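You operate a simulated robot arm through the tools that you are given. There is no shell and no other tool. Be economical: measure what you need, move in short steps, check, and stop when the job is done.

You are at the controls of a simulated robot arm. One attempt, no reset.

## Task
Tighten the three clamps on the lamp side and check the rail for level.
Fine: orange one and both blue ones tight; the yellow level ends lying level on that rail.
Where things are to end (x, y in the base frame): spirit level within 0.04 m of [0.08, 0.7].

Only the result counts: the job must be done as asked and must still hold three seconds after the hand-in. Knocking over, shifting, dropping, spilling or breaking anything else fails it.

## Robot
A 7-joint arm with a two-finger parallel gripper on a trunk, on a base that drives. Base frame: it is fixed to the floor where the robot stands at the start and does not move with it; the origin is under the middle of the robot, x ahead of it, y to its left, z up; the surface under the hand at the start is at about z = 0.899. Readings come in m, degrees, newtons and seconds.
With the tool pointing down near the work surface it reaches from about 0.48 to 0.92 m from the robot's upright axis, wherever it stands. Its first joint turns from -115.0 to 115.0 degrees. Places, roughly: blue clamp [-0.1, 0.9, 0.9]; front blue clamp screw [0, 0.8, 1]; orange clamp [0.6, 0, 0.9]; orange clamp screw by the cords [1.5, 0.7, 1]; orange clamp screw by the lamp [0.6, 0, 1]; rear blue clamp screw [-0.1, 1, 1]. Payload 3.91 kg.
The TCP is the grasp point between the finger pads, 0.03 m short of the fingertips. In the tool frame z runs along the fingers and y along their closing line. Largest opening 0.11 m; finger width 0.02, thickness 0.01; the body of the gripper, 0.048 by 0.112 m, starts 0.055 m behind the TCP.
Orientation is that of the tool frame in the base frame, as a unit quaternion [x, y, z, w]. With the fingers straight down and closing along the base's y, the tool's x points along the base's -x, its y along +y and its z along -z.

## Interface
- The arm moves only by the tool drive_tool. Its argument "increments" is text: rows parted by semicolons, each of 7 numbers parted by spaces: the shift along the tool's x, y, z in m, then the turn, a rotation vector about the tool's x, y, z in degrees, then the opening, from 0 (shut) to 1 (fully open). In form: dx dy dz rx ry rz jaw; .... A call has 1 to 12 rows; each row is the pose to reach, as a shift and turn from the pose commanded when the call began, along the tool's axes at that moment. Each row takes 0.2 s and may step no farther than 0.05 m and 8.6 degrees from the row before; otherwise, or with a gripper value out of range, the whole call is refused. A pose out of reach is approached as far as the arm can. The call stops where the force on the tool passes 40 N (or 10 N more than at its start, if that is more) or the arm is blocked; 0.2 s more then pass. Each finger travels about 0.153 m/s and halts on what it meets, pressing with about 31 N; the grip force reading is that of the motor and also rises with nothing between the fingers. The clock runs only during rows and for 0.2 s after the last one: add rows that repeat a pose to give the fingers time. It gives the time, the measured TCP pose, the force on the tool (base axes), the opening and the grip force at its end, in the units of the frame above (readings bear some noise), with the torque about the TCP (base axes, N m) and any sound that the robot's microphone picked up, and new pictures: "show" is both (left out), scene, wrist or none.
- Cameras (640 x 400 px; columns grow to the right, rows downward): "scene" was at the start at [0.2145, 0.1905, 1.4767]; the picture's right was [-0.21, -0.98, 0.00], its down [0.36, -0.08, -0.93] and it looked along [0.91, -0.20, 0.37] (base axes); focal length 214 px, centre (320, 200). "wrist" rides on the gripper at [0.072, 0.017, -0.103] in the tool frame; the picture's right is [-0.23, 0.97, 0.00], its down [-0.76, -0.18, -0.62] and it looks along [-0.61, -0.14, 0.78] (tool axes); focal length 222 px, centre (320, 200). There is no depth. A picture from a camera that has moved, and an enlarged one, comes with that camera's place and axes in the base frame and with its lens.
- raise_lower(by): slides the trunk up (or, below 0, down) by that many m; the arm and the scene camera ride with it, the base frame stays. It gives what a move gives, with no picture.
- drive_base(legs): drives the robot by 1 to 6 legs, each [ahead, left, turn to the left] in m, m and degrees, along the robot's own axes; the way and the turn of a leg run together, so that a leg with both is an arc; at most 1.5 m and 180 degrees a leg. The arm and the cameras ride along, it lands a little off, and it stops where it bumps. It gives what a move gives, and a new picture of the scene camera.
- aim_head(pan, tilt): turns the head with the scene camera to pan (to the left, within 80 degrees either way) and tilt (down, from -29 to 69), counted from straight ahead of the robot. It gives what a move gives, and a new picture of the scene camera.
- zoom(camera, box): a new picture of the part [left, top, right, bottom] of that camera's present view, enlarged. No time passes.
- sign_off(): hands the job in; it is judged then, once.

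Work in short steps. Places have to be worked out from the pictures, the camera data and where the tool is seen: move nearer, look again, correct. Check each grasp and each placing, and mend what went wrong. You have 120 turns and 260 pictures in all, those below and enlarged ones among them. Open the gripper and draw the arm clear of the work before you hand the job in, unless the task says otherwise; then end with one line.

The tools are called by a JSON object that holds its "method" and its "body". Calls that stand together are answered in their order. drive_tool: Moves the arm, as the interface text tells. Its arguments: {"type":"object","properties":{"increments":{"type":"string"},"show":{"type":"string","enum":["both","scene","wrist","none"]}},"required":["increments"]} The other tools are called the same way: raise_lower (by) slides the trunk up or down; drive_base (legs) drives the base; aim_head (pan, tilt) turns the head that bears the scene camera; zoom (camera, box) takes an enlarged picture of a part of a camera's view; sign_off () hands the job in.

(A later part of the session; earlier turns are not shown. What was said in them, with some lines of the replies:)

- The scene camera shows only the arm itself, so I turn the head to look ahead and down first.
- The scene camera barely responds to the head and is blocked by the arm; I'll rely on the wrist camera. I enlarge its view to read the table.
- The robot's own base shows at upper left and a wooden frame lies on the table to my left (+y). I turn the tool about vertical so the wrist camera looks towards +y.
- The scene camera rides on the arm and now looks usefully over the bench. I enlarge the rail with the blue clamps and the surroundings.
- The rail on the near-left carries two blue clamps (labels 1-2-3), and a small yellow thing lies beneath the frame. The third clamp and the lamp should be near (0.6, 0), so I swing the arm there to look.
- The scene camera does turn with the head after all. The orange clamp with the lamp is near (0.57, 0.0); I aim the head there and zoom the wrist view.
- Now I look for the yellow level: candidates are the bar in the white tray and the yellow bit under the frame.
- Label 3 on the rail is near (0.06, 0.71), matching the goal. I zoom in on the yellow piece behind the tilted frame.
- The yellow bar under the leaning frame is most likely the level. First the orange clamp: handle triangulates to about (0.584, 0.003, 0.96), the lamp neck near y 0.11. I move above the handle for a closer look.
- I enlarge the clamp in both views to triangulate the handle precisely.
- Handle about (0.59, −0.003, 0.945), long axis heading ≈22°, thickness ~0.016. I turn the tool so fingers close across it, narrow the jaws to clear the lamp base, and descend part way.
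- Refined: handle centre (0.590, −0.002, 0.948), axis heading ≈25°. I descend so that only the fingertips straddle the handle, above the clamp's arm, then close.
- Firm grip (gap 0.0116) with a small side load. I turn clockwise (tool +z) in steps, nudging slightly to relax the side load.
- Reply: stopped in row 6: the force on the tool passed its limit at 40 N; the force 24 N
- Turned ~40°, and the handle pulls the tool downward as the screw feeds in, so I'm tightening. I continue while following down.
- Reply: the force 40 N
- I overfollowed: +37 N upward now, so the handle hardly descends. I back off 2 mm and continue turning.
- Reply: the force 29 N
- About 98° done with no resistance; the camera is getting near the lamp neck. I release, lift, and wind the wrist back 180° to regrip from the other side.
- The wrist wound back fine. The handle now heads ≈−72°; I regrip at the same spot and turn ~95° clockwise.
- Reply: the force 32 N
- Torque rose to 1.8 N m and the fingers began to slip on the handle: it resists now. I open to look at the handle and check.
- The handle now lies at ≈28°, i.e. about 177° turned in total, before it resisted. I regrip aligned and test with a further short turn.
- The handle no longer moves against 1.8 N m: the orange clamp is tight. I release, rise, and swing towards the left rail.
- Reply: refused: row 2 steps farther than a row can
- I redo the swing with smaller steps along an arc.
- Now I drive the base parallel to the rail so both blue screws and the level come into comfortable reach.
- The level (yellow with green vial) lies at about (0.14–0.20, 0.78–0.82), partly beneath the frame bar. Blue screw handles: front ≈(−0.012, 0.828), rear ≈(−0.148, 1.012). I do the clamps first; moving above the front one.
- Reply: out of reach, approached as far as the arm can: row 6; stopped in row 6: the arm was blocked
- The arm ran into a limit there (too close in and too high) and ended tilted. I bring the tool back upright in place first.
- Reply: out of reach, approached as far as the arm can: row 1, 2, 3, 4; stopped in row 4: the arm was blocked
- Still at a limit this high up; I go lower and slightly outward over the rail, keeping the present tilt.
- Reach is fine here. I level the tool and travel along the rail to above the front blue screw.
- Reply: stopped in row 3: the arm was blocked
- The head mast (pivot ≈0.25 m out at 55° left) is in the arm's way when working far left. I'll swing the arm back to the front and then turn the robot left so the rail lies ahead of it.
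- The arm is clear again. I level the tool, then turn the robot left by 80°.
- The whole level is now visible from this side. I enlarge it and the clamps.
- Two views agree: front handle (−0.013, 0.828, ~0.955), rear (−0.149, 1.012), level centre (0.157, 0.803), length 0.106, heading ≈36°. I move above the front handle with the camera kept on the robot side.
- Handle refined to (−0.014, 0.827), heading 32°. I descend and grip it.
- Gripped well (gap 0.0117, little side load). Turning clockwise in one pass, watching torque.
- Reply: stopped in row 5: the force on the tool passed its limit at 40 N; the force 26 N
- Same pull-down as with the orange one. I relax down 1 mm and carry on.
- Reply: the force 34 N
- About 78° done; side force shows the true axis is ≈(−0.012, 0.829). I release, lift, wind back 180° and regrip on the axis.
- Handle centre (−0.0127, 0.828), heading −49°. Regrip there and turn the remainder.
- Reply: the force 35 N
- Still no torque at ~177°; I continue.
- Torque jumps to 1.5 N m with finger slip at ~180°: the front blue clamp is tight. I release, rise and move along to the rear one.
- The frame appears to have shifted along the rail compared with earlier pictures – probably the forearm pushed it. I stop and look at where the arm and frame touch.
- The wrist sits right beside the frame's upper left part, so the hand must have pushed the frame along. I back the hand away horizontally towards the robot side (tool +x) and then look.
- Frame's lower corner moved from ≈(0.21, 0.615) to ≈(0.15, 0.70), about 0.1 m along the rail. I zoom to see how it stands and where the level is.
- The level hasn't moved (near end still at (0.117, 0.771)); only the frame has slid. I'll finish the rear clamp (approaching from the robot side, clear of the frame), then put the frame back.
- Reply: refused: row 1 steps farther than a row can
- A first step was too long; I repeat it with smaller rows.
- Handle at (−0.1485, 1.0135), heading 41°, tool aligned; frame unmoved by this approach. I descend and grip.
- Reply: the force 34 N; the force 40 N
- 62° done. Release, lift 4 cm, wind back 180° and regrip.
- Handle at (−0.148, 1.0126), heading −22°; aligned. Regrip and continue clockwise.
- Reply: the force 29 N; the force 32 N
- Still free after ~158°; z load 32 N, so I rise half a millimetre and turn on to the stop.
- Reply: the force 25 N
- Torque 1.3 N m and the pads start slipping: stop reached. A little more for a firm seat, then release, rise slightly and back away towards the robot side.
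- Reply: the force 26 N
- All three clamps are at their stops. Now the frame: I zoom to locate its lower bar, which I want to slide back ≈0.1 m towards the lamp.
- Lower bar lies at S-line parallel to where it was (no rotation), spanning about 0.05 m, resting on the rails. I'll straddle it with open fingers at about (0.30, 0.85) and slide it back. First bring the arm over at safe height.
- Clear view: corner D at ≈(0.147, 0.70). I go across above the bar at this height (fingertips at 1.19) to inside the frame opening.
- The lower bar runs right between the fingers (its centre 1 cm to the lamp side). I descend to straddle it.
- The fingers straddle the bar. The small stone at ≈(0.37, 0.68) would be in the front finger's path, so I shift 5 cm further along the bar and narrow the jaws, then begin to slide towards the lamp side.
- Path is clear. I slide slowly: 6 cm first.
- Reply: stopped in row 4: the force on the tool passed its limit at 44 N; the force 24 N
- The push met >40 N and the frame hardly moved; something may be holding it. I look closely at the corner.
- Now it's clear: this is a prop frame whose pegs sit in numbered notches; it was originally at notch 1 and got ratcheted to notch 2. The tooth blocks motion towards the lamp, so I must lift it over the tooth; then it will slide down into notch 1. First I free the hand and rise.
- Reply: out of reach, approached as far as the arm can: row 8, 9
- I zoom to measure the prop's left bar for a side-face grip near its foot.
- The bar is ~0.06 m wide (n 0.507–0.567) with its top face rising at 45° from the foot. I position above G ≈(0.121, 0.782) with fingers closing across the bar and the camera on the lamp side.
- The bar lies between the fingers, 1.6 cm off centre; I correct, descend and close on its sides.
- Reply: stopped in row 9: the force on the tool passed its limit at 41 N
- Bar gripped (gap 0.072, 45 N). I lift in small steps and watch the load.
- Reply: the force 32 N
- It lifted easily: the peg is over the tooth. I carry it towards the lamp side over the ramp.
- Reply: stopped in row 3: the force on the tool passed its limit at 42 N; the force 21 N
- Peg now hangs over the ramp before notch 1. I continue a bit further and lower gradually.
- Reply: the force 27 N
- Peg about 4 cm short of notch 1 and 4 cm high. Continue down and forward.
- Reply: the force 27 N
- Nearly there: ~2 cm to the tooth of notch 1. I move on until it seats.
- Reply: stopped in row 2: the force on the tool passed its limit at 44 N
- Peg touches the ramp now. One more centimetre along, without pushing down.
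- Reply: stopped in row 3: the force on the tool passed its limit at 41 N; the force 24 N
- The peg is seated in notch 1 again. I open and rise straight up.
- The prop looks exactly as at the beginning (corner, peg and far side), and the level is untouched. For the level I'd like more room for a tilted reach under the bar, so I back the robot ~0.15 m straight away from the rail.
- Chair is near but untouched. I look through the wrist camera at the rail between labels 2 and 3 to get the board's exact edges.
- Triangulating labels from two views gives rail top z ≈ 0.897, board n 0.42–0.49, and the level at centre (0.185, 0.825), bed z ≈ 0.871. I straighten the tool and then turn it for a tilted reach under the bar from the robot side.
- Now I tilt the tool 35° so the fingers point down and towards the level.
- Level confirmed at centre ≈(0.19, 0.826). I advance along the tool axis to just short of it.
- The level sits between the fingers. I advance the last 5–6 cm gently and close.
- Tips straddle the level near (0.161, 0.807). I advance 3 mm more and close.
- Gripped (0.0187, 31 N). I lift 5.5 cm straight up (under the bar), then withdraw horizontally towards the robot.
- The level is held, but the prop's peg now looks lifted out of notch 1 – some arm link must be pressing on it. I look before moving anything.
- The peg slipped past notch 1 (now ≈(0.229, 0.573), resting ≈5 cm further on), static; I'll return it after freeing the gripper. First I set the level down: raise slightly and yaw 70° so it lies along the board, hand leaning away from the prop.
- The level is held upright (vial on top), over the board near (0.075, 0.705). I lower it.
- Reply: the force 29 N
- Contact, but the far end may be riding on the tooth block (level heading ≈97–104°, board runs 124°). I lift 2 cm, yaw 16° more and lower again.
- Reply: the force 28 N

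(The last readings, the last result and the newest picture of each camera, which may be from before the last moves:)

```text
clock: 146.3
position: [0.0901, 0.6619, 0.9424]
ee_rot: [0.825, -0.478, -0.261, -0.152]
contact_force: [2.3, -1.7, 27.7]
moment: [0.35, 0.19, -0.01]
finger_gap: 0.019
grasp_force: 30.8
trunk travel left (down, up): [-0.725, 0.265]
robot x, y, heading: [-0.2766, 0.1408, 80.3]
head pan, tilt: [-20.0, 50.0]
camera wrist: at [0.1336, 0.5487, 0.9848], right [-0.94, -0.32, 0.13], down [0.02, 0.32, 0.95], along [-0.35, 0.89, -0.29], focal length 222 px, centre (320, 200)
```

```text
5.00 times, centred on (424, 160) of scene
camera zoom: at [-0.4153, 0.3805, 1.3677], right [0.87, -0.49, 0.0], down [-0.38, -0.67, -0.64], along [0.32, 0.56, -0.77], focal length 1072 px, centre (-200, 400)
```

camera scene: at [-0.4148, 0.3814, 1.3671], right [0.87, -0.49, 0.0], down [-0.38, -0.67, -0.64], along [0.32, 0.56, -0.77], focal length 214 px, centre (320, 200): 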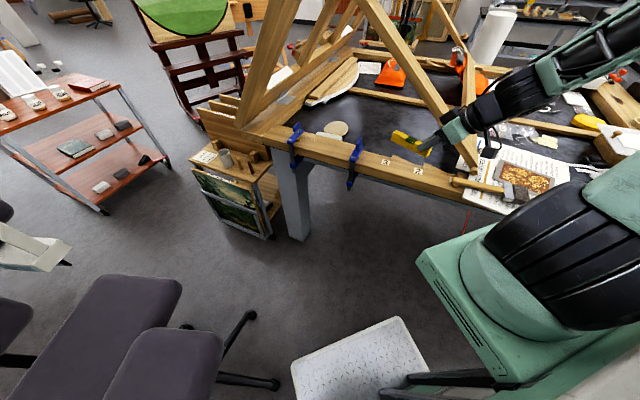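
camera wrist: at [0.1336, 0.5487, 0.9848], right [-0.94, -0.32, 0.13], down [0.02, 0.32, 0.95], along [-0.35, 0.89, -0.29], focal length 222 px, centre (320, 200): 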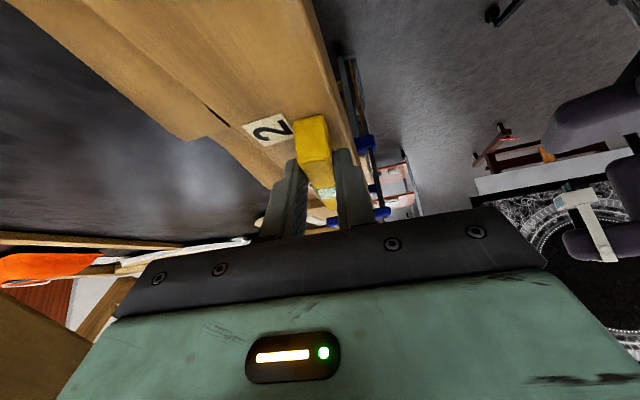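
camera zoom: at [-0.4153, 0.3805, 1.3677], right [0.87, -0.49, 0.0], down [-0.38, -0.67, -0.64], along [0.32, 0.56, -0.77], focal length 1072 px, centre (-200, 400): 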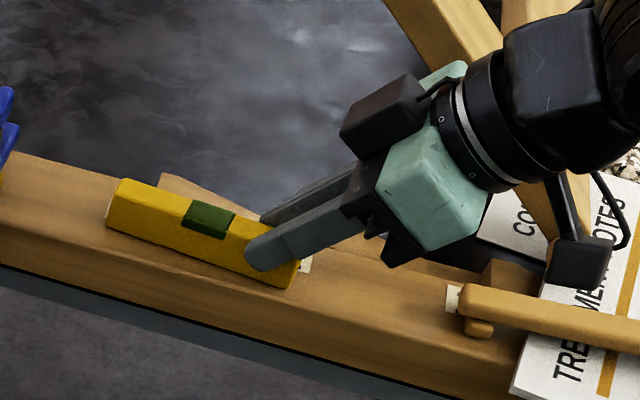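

The level now lies along the board, vial at ≈(0.068, 0.709). I relieve the pressure, open a little, and rise straight up.

{"method": "drive_tool", "body": {"increments": "-0.0009 0 -0.0012 0 0 0 0; -0.0009 0 -0.0012 0 0 0 0.22; -0.0009 0 -0.0012 0 0 0 0.32; -0.0009 0 -0.0012 0 0 0 0.32", "show": "none"}}

{"method": "drive_tool", "body": {"increments": "-0.0114 0 -0.0164 0 0 0 0.32; -0.0286 0 -0.041 0 0 0 0.32; -0.0515 0 -0.0737 0 0 0 0.32; -0.074 0 -0.106 0 0 0 0.32; -0.097 0 -0.139 0 0 0 0.32; -0.114 0 -0.164 0 0 0 0.32"}}

{"method": "zoom", "body": {"camera": "scene", "box": [360, 120, 488, 200]}}

```text
clock: 147.3
position: [0.0894, 0.661, 0.9406]
ee_rot: [0.825, -0.479, -0.26, -0.15]
contact_force: [0.1, 0.1, 0.5]
moment: [-0.01, -0.01, 0.03]
finger_gap: 0.0351
grasp_force: 0.0
trunk travel left (down, up): [-0.725, 0.265]
robot x, y, heading: [-0.2736, 0.1438, 80.4]
head pan, tilt: [-20.0, 50.0]
```

```text
clock: 148.7
position: [0.0913, 0.6617, 1.1422]
ee_rot: [0.825, -0.48, -0.259, -0.15]
contact_force: [-0.1, 0.0, -0.6]
moment: [-0.01, 0.02, 0.03]
finger_gap: 0.0352
grasp_force: 0.1
trunk travel left (down, up): [-0.725, 0.265]
robot x, y, heading: [-0.276, 0.1341, 80.5]
head pan, tilt: [-20.0, 50.0]
camera scene: at [-0.4146, 0.3817, 1.367], right [0.87, -0.49, 0.0], down [-0.38, -0.67, -0.64], along [0.32, 0.56, -0.77], focal length 214 px, centre (320, 200)
camera wrist: at [0.1353, 0.5498, 1.1851], right [-0.94, -0.32, 0.13], down [0.02, 0.32, 0.95], along [-0.35, 0.89, -0.29], focal length 222 px, centre (320, 200)
```

scene: 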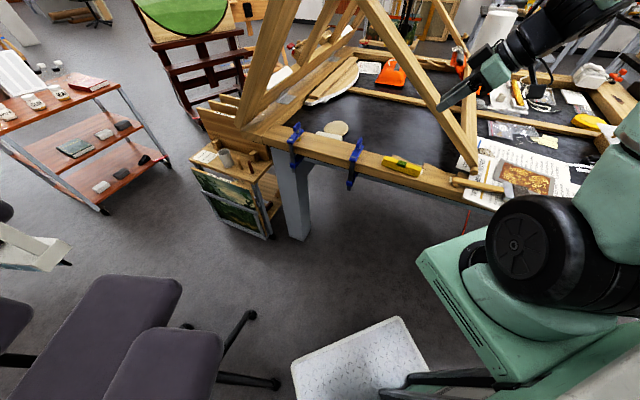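
wrist: 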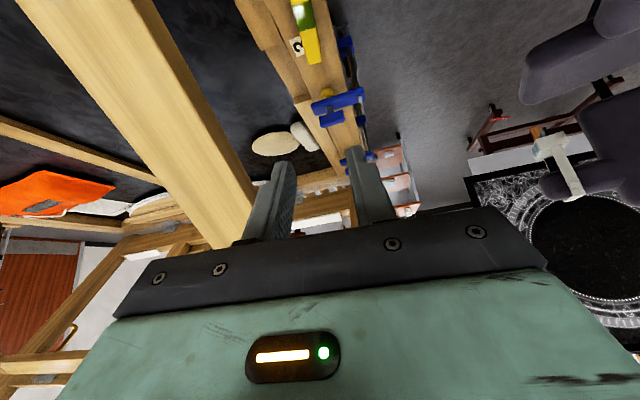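

```text
5.00 times, centred on (424, 160) of scene
camera zoom: at [-0.4146, 0.3817, 1.367], right [0.87, -0.49, 0.0], down [-0.38, -0.67, -0.64], along [0.32, 0.56, -0.77], focal length 1072 px, centre (-200, 400)
```

zoom: 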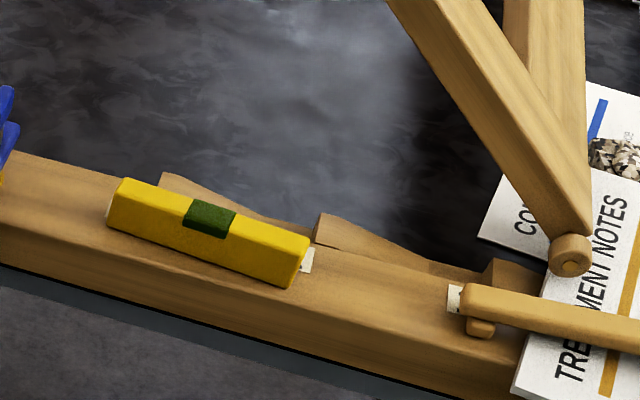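

The level rests flat on the board at ≈(0.07, 0.708). Now I return the prop to notch 1: straighten the tool and go above its left bar as before.

{"method": "drive_tool", "body": {"increments": "0 0 -0.01 0 7 0 0.5; 0 0 -0.02 0 14 0 0.7; 0 0 -0.03 0 21 0 0.9; 0 0 -0.04 0 28 0 1; 0 0 -0.05 0 35 0 1; 0 0 -0.05 0 35 0 1", "show": "none"}}

```text
clock: 150.1
position: [0.1061, 0.6367, 1.1804]
ee_rot: [0.865, -0.503, 0.0, 0.001]
contact_force: [0.7, -1.4, 0.2]
moment: [0.07, 0.09, -0.02]
finger_gap: 0.1098
grasp_force: 0.1
out of reach, approached as far as the arm can: row 4
trunk travel left (down, up): [-0.725, 0.265]
robot x, y, heading: [-0.2762, 0.1367, 80.4]
head pan, tilt: [-20.0, 50.0]
```

Now across above the bar's foot.

{"method": "drive_tool", "body": {"increments": "0.005 -0.031 -0.01 0 0 -1 1; 0.01 -0.062 -0.01 0 0 -2 1; 0.014 -0.093 -0.01 0 0 -3.3 1; 0.019 -0.124 -0.01 0 0 -4.4 1; 0.019 -0.124 -0.01 0 0 -4.4 1"}}

{"method": "zoom", "body": {"camera": "wrist", "box": [200, 0, 440, 200]}}

```text
clock: 151.3
position: [0.2233, 0.6795, 1.1908]
ee_rot: [0.884, -0.468, -0.001, 0.002]
contact_force: [-0.3, 0.7, -0.4]
moment: [0.02, 0.01, 0.02]
finger_gap: 0.1099
grasp_force: 0.0
trunk travel left (down, up): [-0.725, 0.265]
robot x, y, heading: [-0.2759, 0.1398, 80.6]
head pan, tilt: [-20.0, 50.0]
camera scene: at [-0.4149, 0.3814, 1.367], right [0.87, -0.49, 0.0], down [-0.38, -0.67, -0.64], along [0.32, 0.56, -0.77], focal length 214 px, centre (320, 200)
camera wrist: at [0.2502, 0.6097, 1.2946], right [-0.93, -0.36, 0.0], down [-0.28, 0.73, 0.62], along [-0.22, 0.58, -0.78], focal length 222 px, centre (320, 200)
```

scene: 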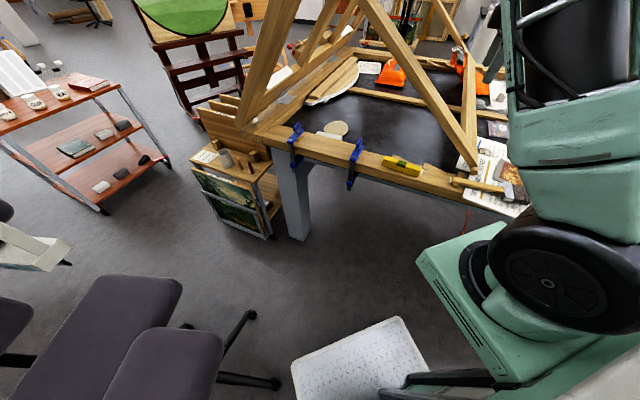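
wrist: 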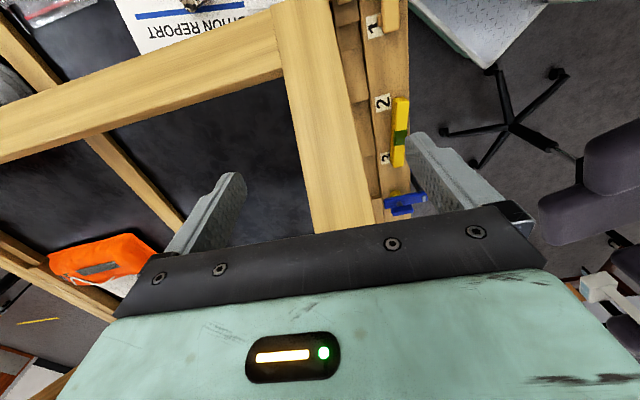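

```text
2.00 times, centred on (320, 100) of wrist
camera zoom: at [0.2502, 0.6097, 1.2946], right [-0.93, -0.36, 0.0], down [-0.28, 0.73, 0.62], along [-0.22, 0.58, -0.78], focal length 444 px, centre (320, 400)
```

zoom: 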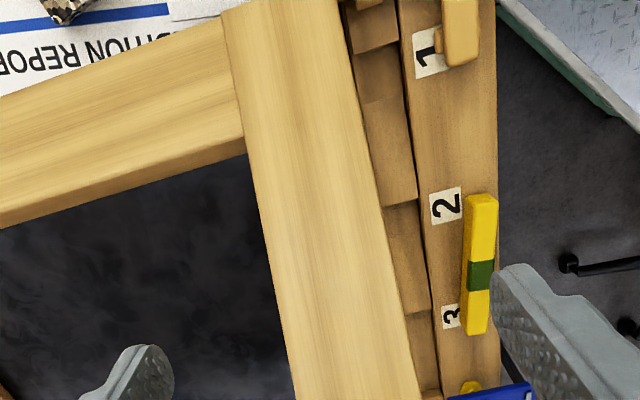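

The level is on the board at (0.068, 0.70). The prop's bar is centred between the fingers; I descend and grip.

{"method": "drive_tool", "body": {"increments": "0 0 0.04 0 0 0 1; 0 0 0.08 0 0 0 1; 0 0 0.11 0 0 0 1; 0 0 0.128 0 0 0 1; 0 0 0.128 0 0 0 0.7; 0 0 0.128 0 0 0 0.5; 0 0 0.128 0 0 0 0.3; 0 0 0.128 0 0 0 0.3", "show": "wrist"}}

{"method": "zoom", "body": {"camera": "scene", "box": [400, 110, 500, 200]}}

```text
clock: 153.1
position: [0.2222, 0.6813, 1.0639]
ee_rot: [0.883, -0.469, 0.0, 0.001]
contact_force: [-0.4, -0.5, -0.6]
moment: [0.0, -0.02, -0.04]
finger_gap: 0.0328
grasp_force: 0.1
trunk travel left (down, up): [-0.725, 0.265]
robot x, y, heading: [-0.2736, 0.1391, 80.3]
head pan, tilt: [-20.0, 50.0]
camera wrist: at [0.2483, 0.6112, 1.168], right [-0.93, -0.36, 0.0], down [-0.28, 0.73, 0.62], along [-0.22, 0.58, -0.78], focal length 222 px, centre (320, 200)
```

wrist: 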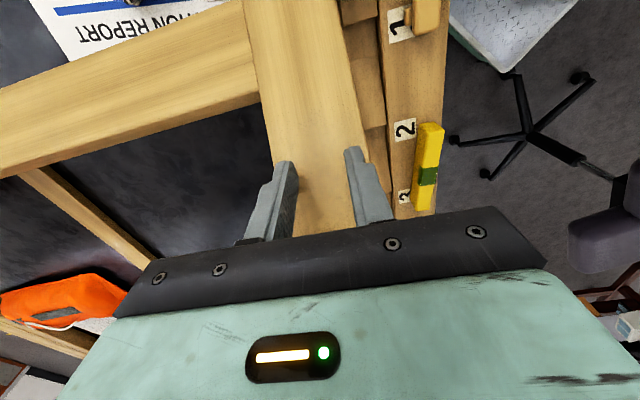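

```text
4.44 times, centred on (450, 155) of scene
camera zoom: at [-0.4149, 0.3814, 1.3671], right [0.87, -0.49, 0.0], down [-0.38, -0.67, -0.64], along [0.32, 0.56, -0.77], focal length 953 px, centre (-258, 400)
```

zoom: 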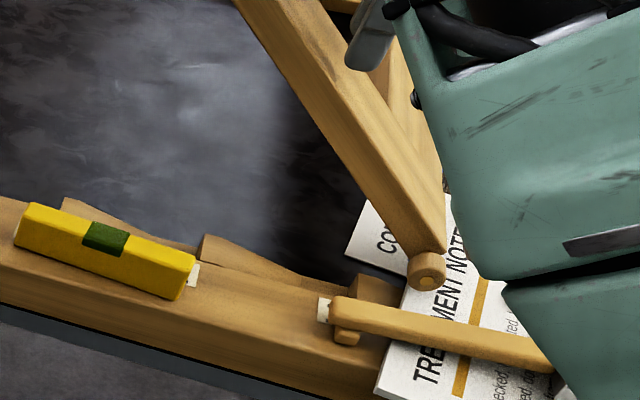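

The fingers closed above the bar; it lies lower. I reopen, go 4 cm lower and close.

{"method": "drive_tool", "body": {"increments": "0 0 -0.005 0 0 0 0.7; 0 0 -0.005 0 0 0 1; 0 0 -0.005 0 0 0 1; 0 0 0.02 0 0 0 1; 0 0 0.04 0 0 0 1; 0 0 0.04 0 0 0 0.8; 0 0 0.04 0 0 0 0.6; 0 0 0.04 0 0 0 0.4; 0 0 0.04 0 0 0 0.3", "show": "wrist"}}

```text
clock: 155.1
position: [0.2239, 0.6807, 1.0206]
ee_rot: [0.883, -0.469, 0.002, -0.001]
contact_force: [23.6, 14.9, -3.7]
moment: [0.88, -1.62, 0.73]
finger_gap: 0.0723
grasp_force: 45.5
trunk travel left (down, up): [-0.725, 0.265]
robot x, y, heading: [-0.2748, 0.1387, 80.2]
head pan, tilt: [-20.0, 50.0]
camera wrist: at [0.2497, 0.6111, 1.1241], right [-0.93, -0.36, 0.0], down [-0.28, 0.73, 0.62], along [-0.22, 0.58, -0.78], focal length 222 px, centre (320, 200)
```

wrist: 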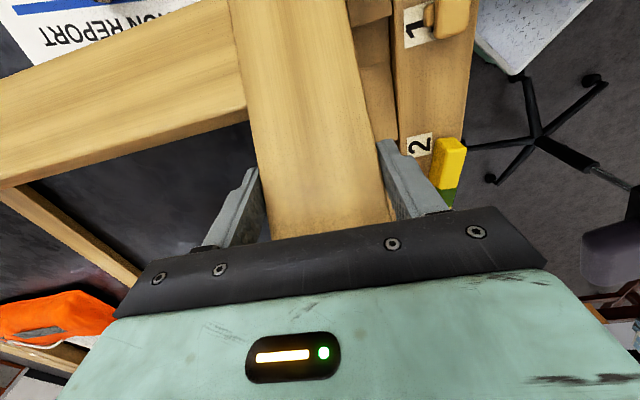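

Gripped (0.072). I relieve the side load, lift ~1.5 cm and carry it +s (tool −x) back towards notch 1.

{"method": "drive_tool", "body": {"increments": "0 -0.002 -0.006 0 0 0 0.3; 0 -0.002 -0.012 0 0 0 0.3; -0.008 -0.002 -0.016 0 0 0 0.3; -0.016 -0.002 -0.018 0 0 0 0.3; -0.024 -0.002 -0.018 0 0 0 0.3; -0.032 -0.002 -0.018 0 0 0 0.3", "show": "none"}}

{"method": "zoom", "body": {"camera": "scene", "box": [370, 110, 498, 200]}}

```text
clock: 156.5
position: [0.2044, 0.7094, 1.0413]
ee_rot: [0.884, -0.468, -0.001, 0.003]
contact_force: [11.5, 5.1, -9.6]
moment: [1.13, 0.63, 1.15]
finger_gap: 0.0725
grasp_force: 45.3
trunk travel left (down, up): [-0.725, 0.265]
robot x, y, heading: [-0.278, 0.1411, 80.3]
head pan, tilt: [-20.0, 50.0]
```

```text
4.44 times, centred on (434, 155) of scene
camera zoom: at [-0.4141, 0.3819, 1.3671], right [0.87, -0.49, 0.0], down [-0.38, -0.67, -0.64], along [0.32, 0.56, -0.77], focal length 953 px, centre (-187, 400)
```

zoom: 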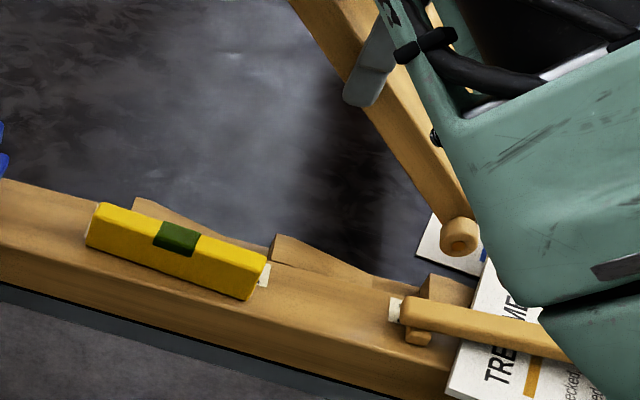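

Peg is up and about 3–4 cm short of notch 1. Continue +s, then lower.

{"method": "drive_tool", "body": {"increments": "-0.008 0 0 0 0 0 0.3; -0.016 0 0 0 0 0 0.3; -0.022 0 0.004 0 0 0 0.3; -0.025 0 0.008 0 0 0 0.3", "show": "none"}}

{"method": "zoom", "body": {"camera": "scene", "box": [370, 120, 498, 200]}}

```text
clock: 157.5
position: [0.1897, 0.7282, 1.0336]
ee_rot: [0.884, -0.468, -0.002, 0.002]
contact_force: [-7.9, -11.0, -9.6]
moment: [1.01, 0.65, 1.48]
finger_gap: 0.0726
grasp_force: 45.2
trunk travel left (down, up): [-0.725, 0.265]
robot x, y, heading: [-0.2738, 0.139, 80.5]
head pan, tilt: [-20.0, 50.0]
```

```text
5.00 times, centred on (434, 160) of scene
camera zoom: at [-0.4151, 0.3811, 1.3671], right [0.87, -0.49, 0.0], down [-0.38, -0.67, -0.64], along [0.32, 0.56, -0.77], focal length 1072 px, centre (-250, 400)
```

zoom: 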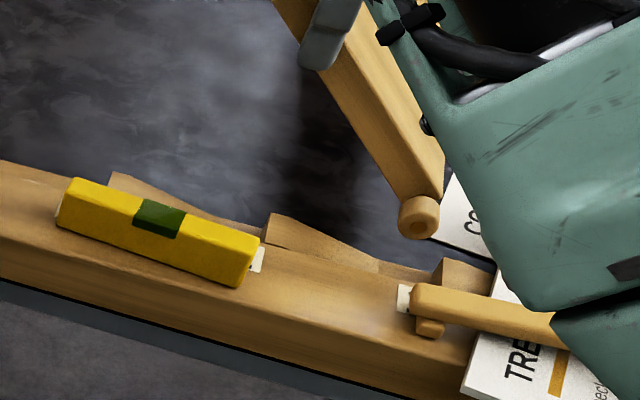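

Peg is right above the notch; I lower.

{"method": "drive_tool", "body": {"increments": "0 0 0.005 0 0 0 0.3; 0 0 0.01 0 0 0 0.3; 0 0 0.015 0 0 0 0.3; 0 0 0.02 0 0 0 0.3", "show": "none"}}

{"method": "zoom", "body": {"camera": "scene", "box": [370, 120, 498, 200]}}

```text
clock: 158.5
position: [0.1902, 0.7275, 1.0139]
ee_rot: [0.883, -0.469, 0.0, 0.001]
contact_force: [-22.7, -20.5, -12.4]
moment: [0.9, 0.18, 1.57]
finger_gap: 0.0725
grasp_force: 45.0
trunk travel left (down, up): [-0.725, 0.265]
robot x, y, heading: [-0.2742, 0.1346, 80.4]
head pan, tilt: [-20.0, 50.0]
```

```text
5.00 times, centred on (434, 160) of scene
camera zoom: at [-0.4158, 0.3806, 1.367], right [0.87, -0.49, 0.0], down [-0.38, -0.67, -0.64], along [0.32, 0.56, -0.77], focal length 1072 px, centre (-250, 400)
```

zoom: 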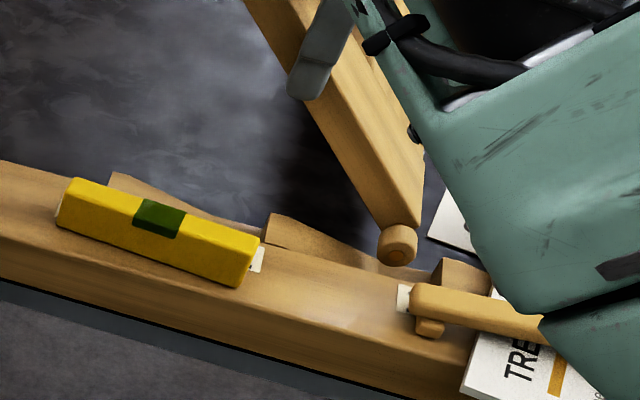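

Slightly too far +s now; ease the side load, come back ~2 cm while lowering.

{"method": "drive_tool", "body": {"increments": "0 0.002 0 0 0 0 0.3; 0.006 0.002 0.004 0 0 0 0.3; 0.012 0.002 0.008 0 0 0 0.3; 0.017 0.002 0.011 0 0 0 0.3", "show": "none"}}

{"method": "zoom", "body": {"camera": "scene", "box": [370, 120, 498, 200]}}

```text
clock: 159.5
position: [0.2006, 0.7142, 1.0028]
ee_rot: [0.883, -0.469, 0.0, 0.001]
contact_force: [-5.4, -8.4, -12.5]
moment: [1.19, -0.65, 1.66]
finger_gap: 0.0725
grasp_force: 44.9
trunk travel left (down, up): [-0.725, 0.265]
robot x, y, heading: [-0.2758, 0.142, 80.4]
head pan, tilt: [-20.0, 50.0]
```

```text
5.00 times, centred on (434, 160) of scene
camera zoom: at [-0.4147, 0.3814, 1.367], right [0.87, -0.49, 0.0], down [-0.38, -0.67, -0.64], along [0.32, 0.56, -0.77], focal length 1072 px, centre (-250, 400)
```

zoom: 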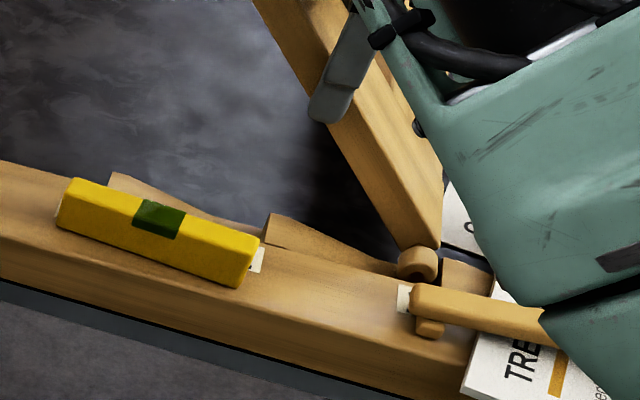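

Peg is in the notch. A last few millimetres to seat it.

{"method": "drive_tool", "body": {"increments": "0.002 0 0.002 0 0 0 0.3; 0.004 0 0.005 0 0 0 0.3; 0.006 0 0.008 0 0 0 0.3; 0.006 0 0.01 0 0 0 0.3", "show": "none"}}

{"method": "zoom", "body": {"camera": "scene", "box": [370, 120, 498, 200]}}

```text
clock: 160.3
position: [0.2025, 0.7112, 1.0007]
ee_rot: [0.884, -0.468, 0.001, -0.004]
contact_force: [-7.8, -4.8, 20.4]
moment: [-0.93, 0.64, 0.48]
finger_gap: 0.0725
grasp_force: 44.8
trunk travel left (down, up): [-0.725, 0.265]
robot x, y, heading: [-0.2748, 0.1383, 80.7]
head pan, tilt: [-20.0, 50.0]
stopped in row 4: the force on the tool passed its limit at 44 N (the readings are from after the stop); the commanded pose is now the measured one
```

```text
5.00 times, centred on (434, 160) of scene
camera zoom: at [-0.4159, 0.3807, 1.3673], right [0.87, -0.49, 0.0], down [-0.38, -0.67, -0.64], along [0.32, 0.56, -0.77], focal length 1072 px, centre (-250, 400)
```

zoom: 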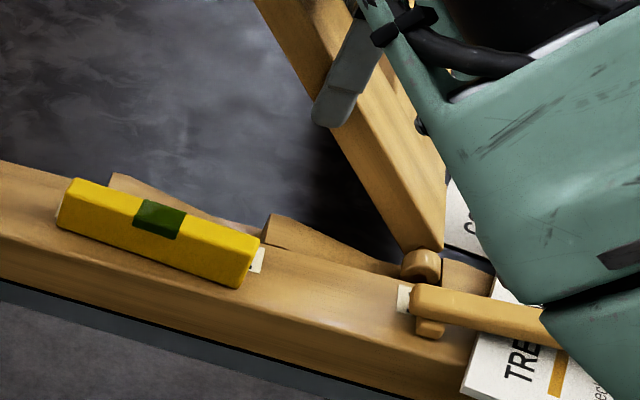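

Seated exactly at the original pixel position. I release and rise straight up.

{"method": "drive_tool", "body": {"increments": "0 0 0 0 0 0 0.7; 0 0 0 0 0 0 0.9; 0 0 0 0 0 0 1; 0 0 -0.03 0 0 0 1; 0 0 -0.07 0 0 0 1; 0 0 -0.11 0 0 0 1; 0 0 -0.15 0 0 0 1; 0 0 -0.19 0 0 0 1; 0 0 -0.22 0 0 0 1", "show": "scene"}}

{"method": "zoom", "body": {"camera": "scene", "box": [340, 80, 500, 200]}}

```text
clock: 162.3
position: [0.2006, 0.7141, 1.2214]
ee_rot: [0.884, -0.468, 0.0, -0.004]
contact_force: [0.6, 0.7, -0.4]
moment: [0.01, 0.01, 0.01]
finger_gap: 0.11
grasp_force: 0.1
trunk travel left (down, up): [-0.725, 0.265]
robot x, y, heading: [-0.2745, 0.1413, 80.2]
head pan, tilt: [-20.0, 50.0]
camera scene: at [-0.4148, 0.3817, 1.367], right [0.87, -0.49, 0.0], down [-0.38, -0.67, -0.64], along [0.32, 0.56, -0.77], focal length 214 px, centre (320, 200)
```

scene: 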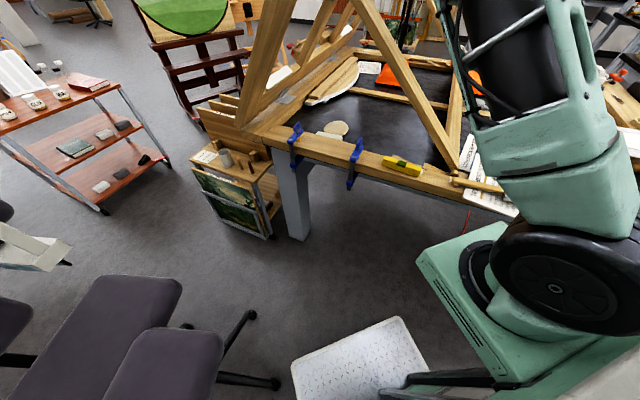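

```text
3.33 times, centred on (420, 140) of scene
camera zoom: at [-0.4148, 0.3817, 1.367], right [0.87, -0.49, 0.0], down [-0.38, -0.67, -0.64], along [0.32, 0.56, -0.77], focal length 715 px, centre (-13, 400)
```

zoom: 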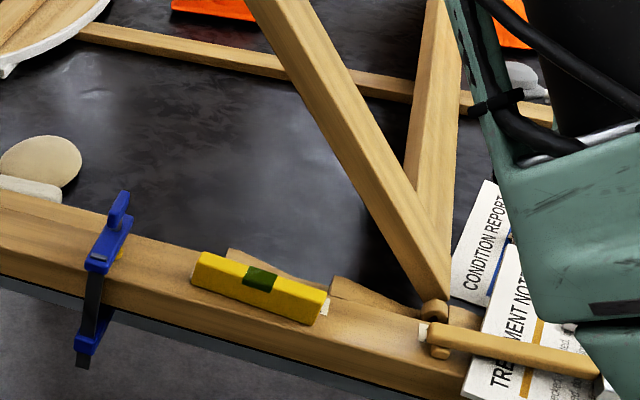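

Prop seated, level in place. I withdraw the arm horizontally to the robot side, clear of everything, and check the view.

{"method": "drive_tool", "body": {"increments": "0 0.035 0 0 0 0 1; 0 0.07 0 0 0 0 1; 0 0.105 0 0 0 0 1; 0 0.14 0 0 0 0 1; 0 0.175 0 0 0 0 1; 0 0.2 0 0 0 0 1; 0 0.2 0 0 0 0 1", "show": "wrist"}}

{"method": "aim_head", "body": {"pan": -35, "tilt": 40}}

```text
clock: 163.9
position: [0.0365, 0.5983, 1.2165]
ee_rot: [0.884, -0.468, 0.001, -0.005]
contact_force: [1.2, -0.2, 0.2]
moment: [-0.01, 0.03, 0.01]
finger_gap: 0.1101
grasp_force: 0.1
trunk travel left (down, up): [-0.725, 0.265]
robot x, y, heading: [-0.2757, 0.1389, 80.5]
head pan, tilt: [-20.0, 50.0]
camera wrist: at [0.063, 0.5268, 1.32], right [-0.93, -0.36, -0.01], down [-0.28, 0.72, 0.63], along [-0.22, 0.59, -0.78], focal length 222 px, centre (320, 200)
```

wrist: 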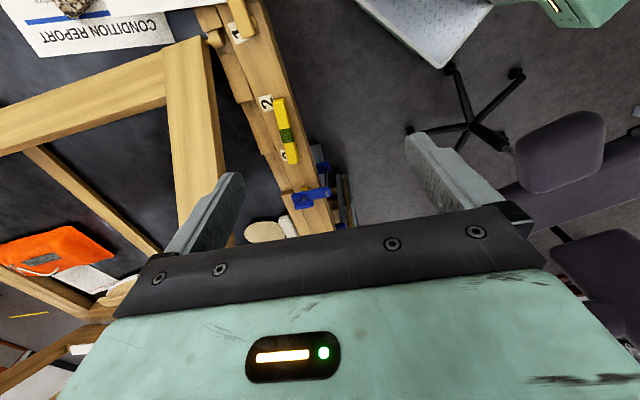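

```text
clock: 164.7
position: [0.0374, 0.5973, 1.2177]
ee_rot: [0.884, -0.468, 0.0, -0.005]
contact_force: [-0.3, -0.2, -0.5]
moment: [-0.01, 0.02, 0.01]
finger_gap: 0.11
grasp_force: 0.1
trunk travel left (down, up): [-0.725, 0.265]
robot x, y, heading: [-0.2736, 0.1368, 80.7]
head pan, tilt: [-35.0, 40.0]
camera scene: at [-0.3933, 0.3751, 1.3812], right [0.71, -0.7, 0.0], down [-0.45, -0.46, -0.77], along [0.54, 0.55, -0.64], focal length 214 px, centre (320, 200)
```

scene: 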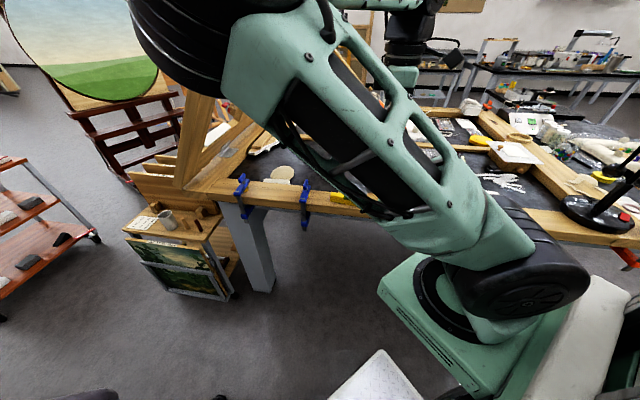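

{"method": "zoom", "body": {"camera": "wrist", "box": [150, 0, 350, 200]}}

{"method": "zoom", "body": {"camera": "scene", "box": [180, 120, 420, 240]}}

```text
2.00 times, centred on (250, 100) of wrist
camera zoom: at [0.0632, 0.5271, 1.3201], right [-0.93, -0.36, -0.01], down [-0.28, 0.73, 0.63], along [-0.22, 0.59, -0.78], focal length 444 px, centre (460, 400)
```

zoom: 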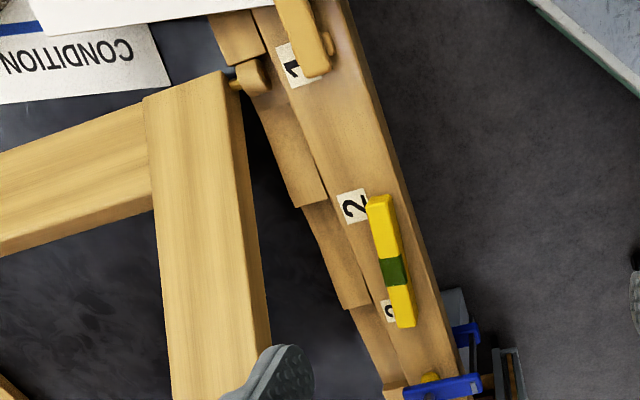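

```text
2.67 times, centred on (300, 180) of scene
camera zoom: at [-0.3933, 0.3751, 1.3812], right [0.71, -0.7, 0.0], down [-0.45, -0.46, -0.77], along [0.54, 0.55, -0.64], focal length 572 px, centre (373, 253)
```

zoom: 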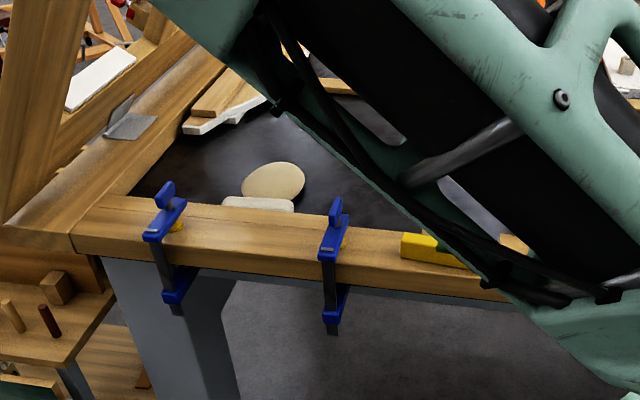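

The peg sits in notch 1, the level lies along the board near (0.07, 0.70), all three clamps are at their stops, and the gripper is open and clear. I hand in.

{"method": "sign_off", "body": {}}

```text
The job is handed in.
```

I turned the orange clamp and both blue clamps to their stops. The yellow level is lying flat along the lamp-side rail at about (0.07, 0.70). While working I twice knocked the prop frame out of notch 1; I set it back both times, and it was seated in notch 1 in the last pictures before hand-in.
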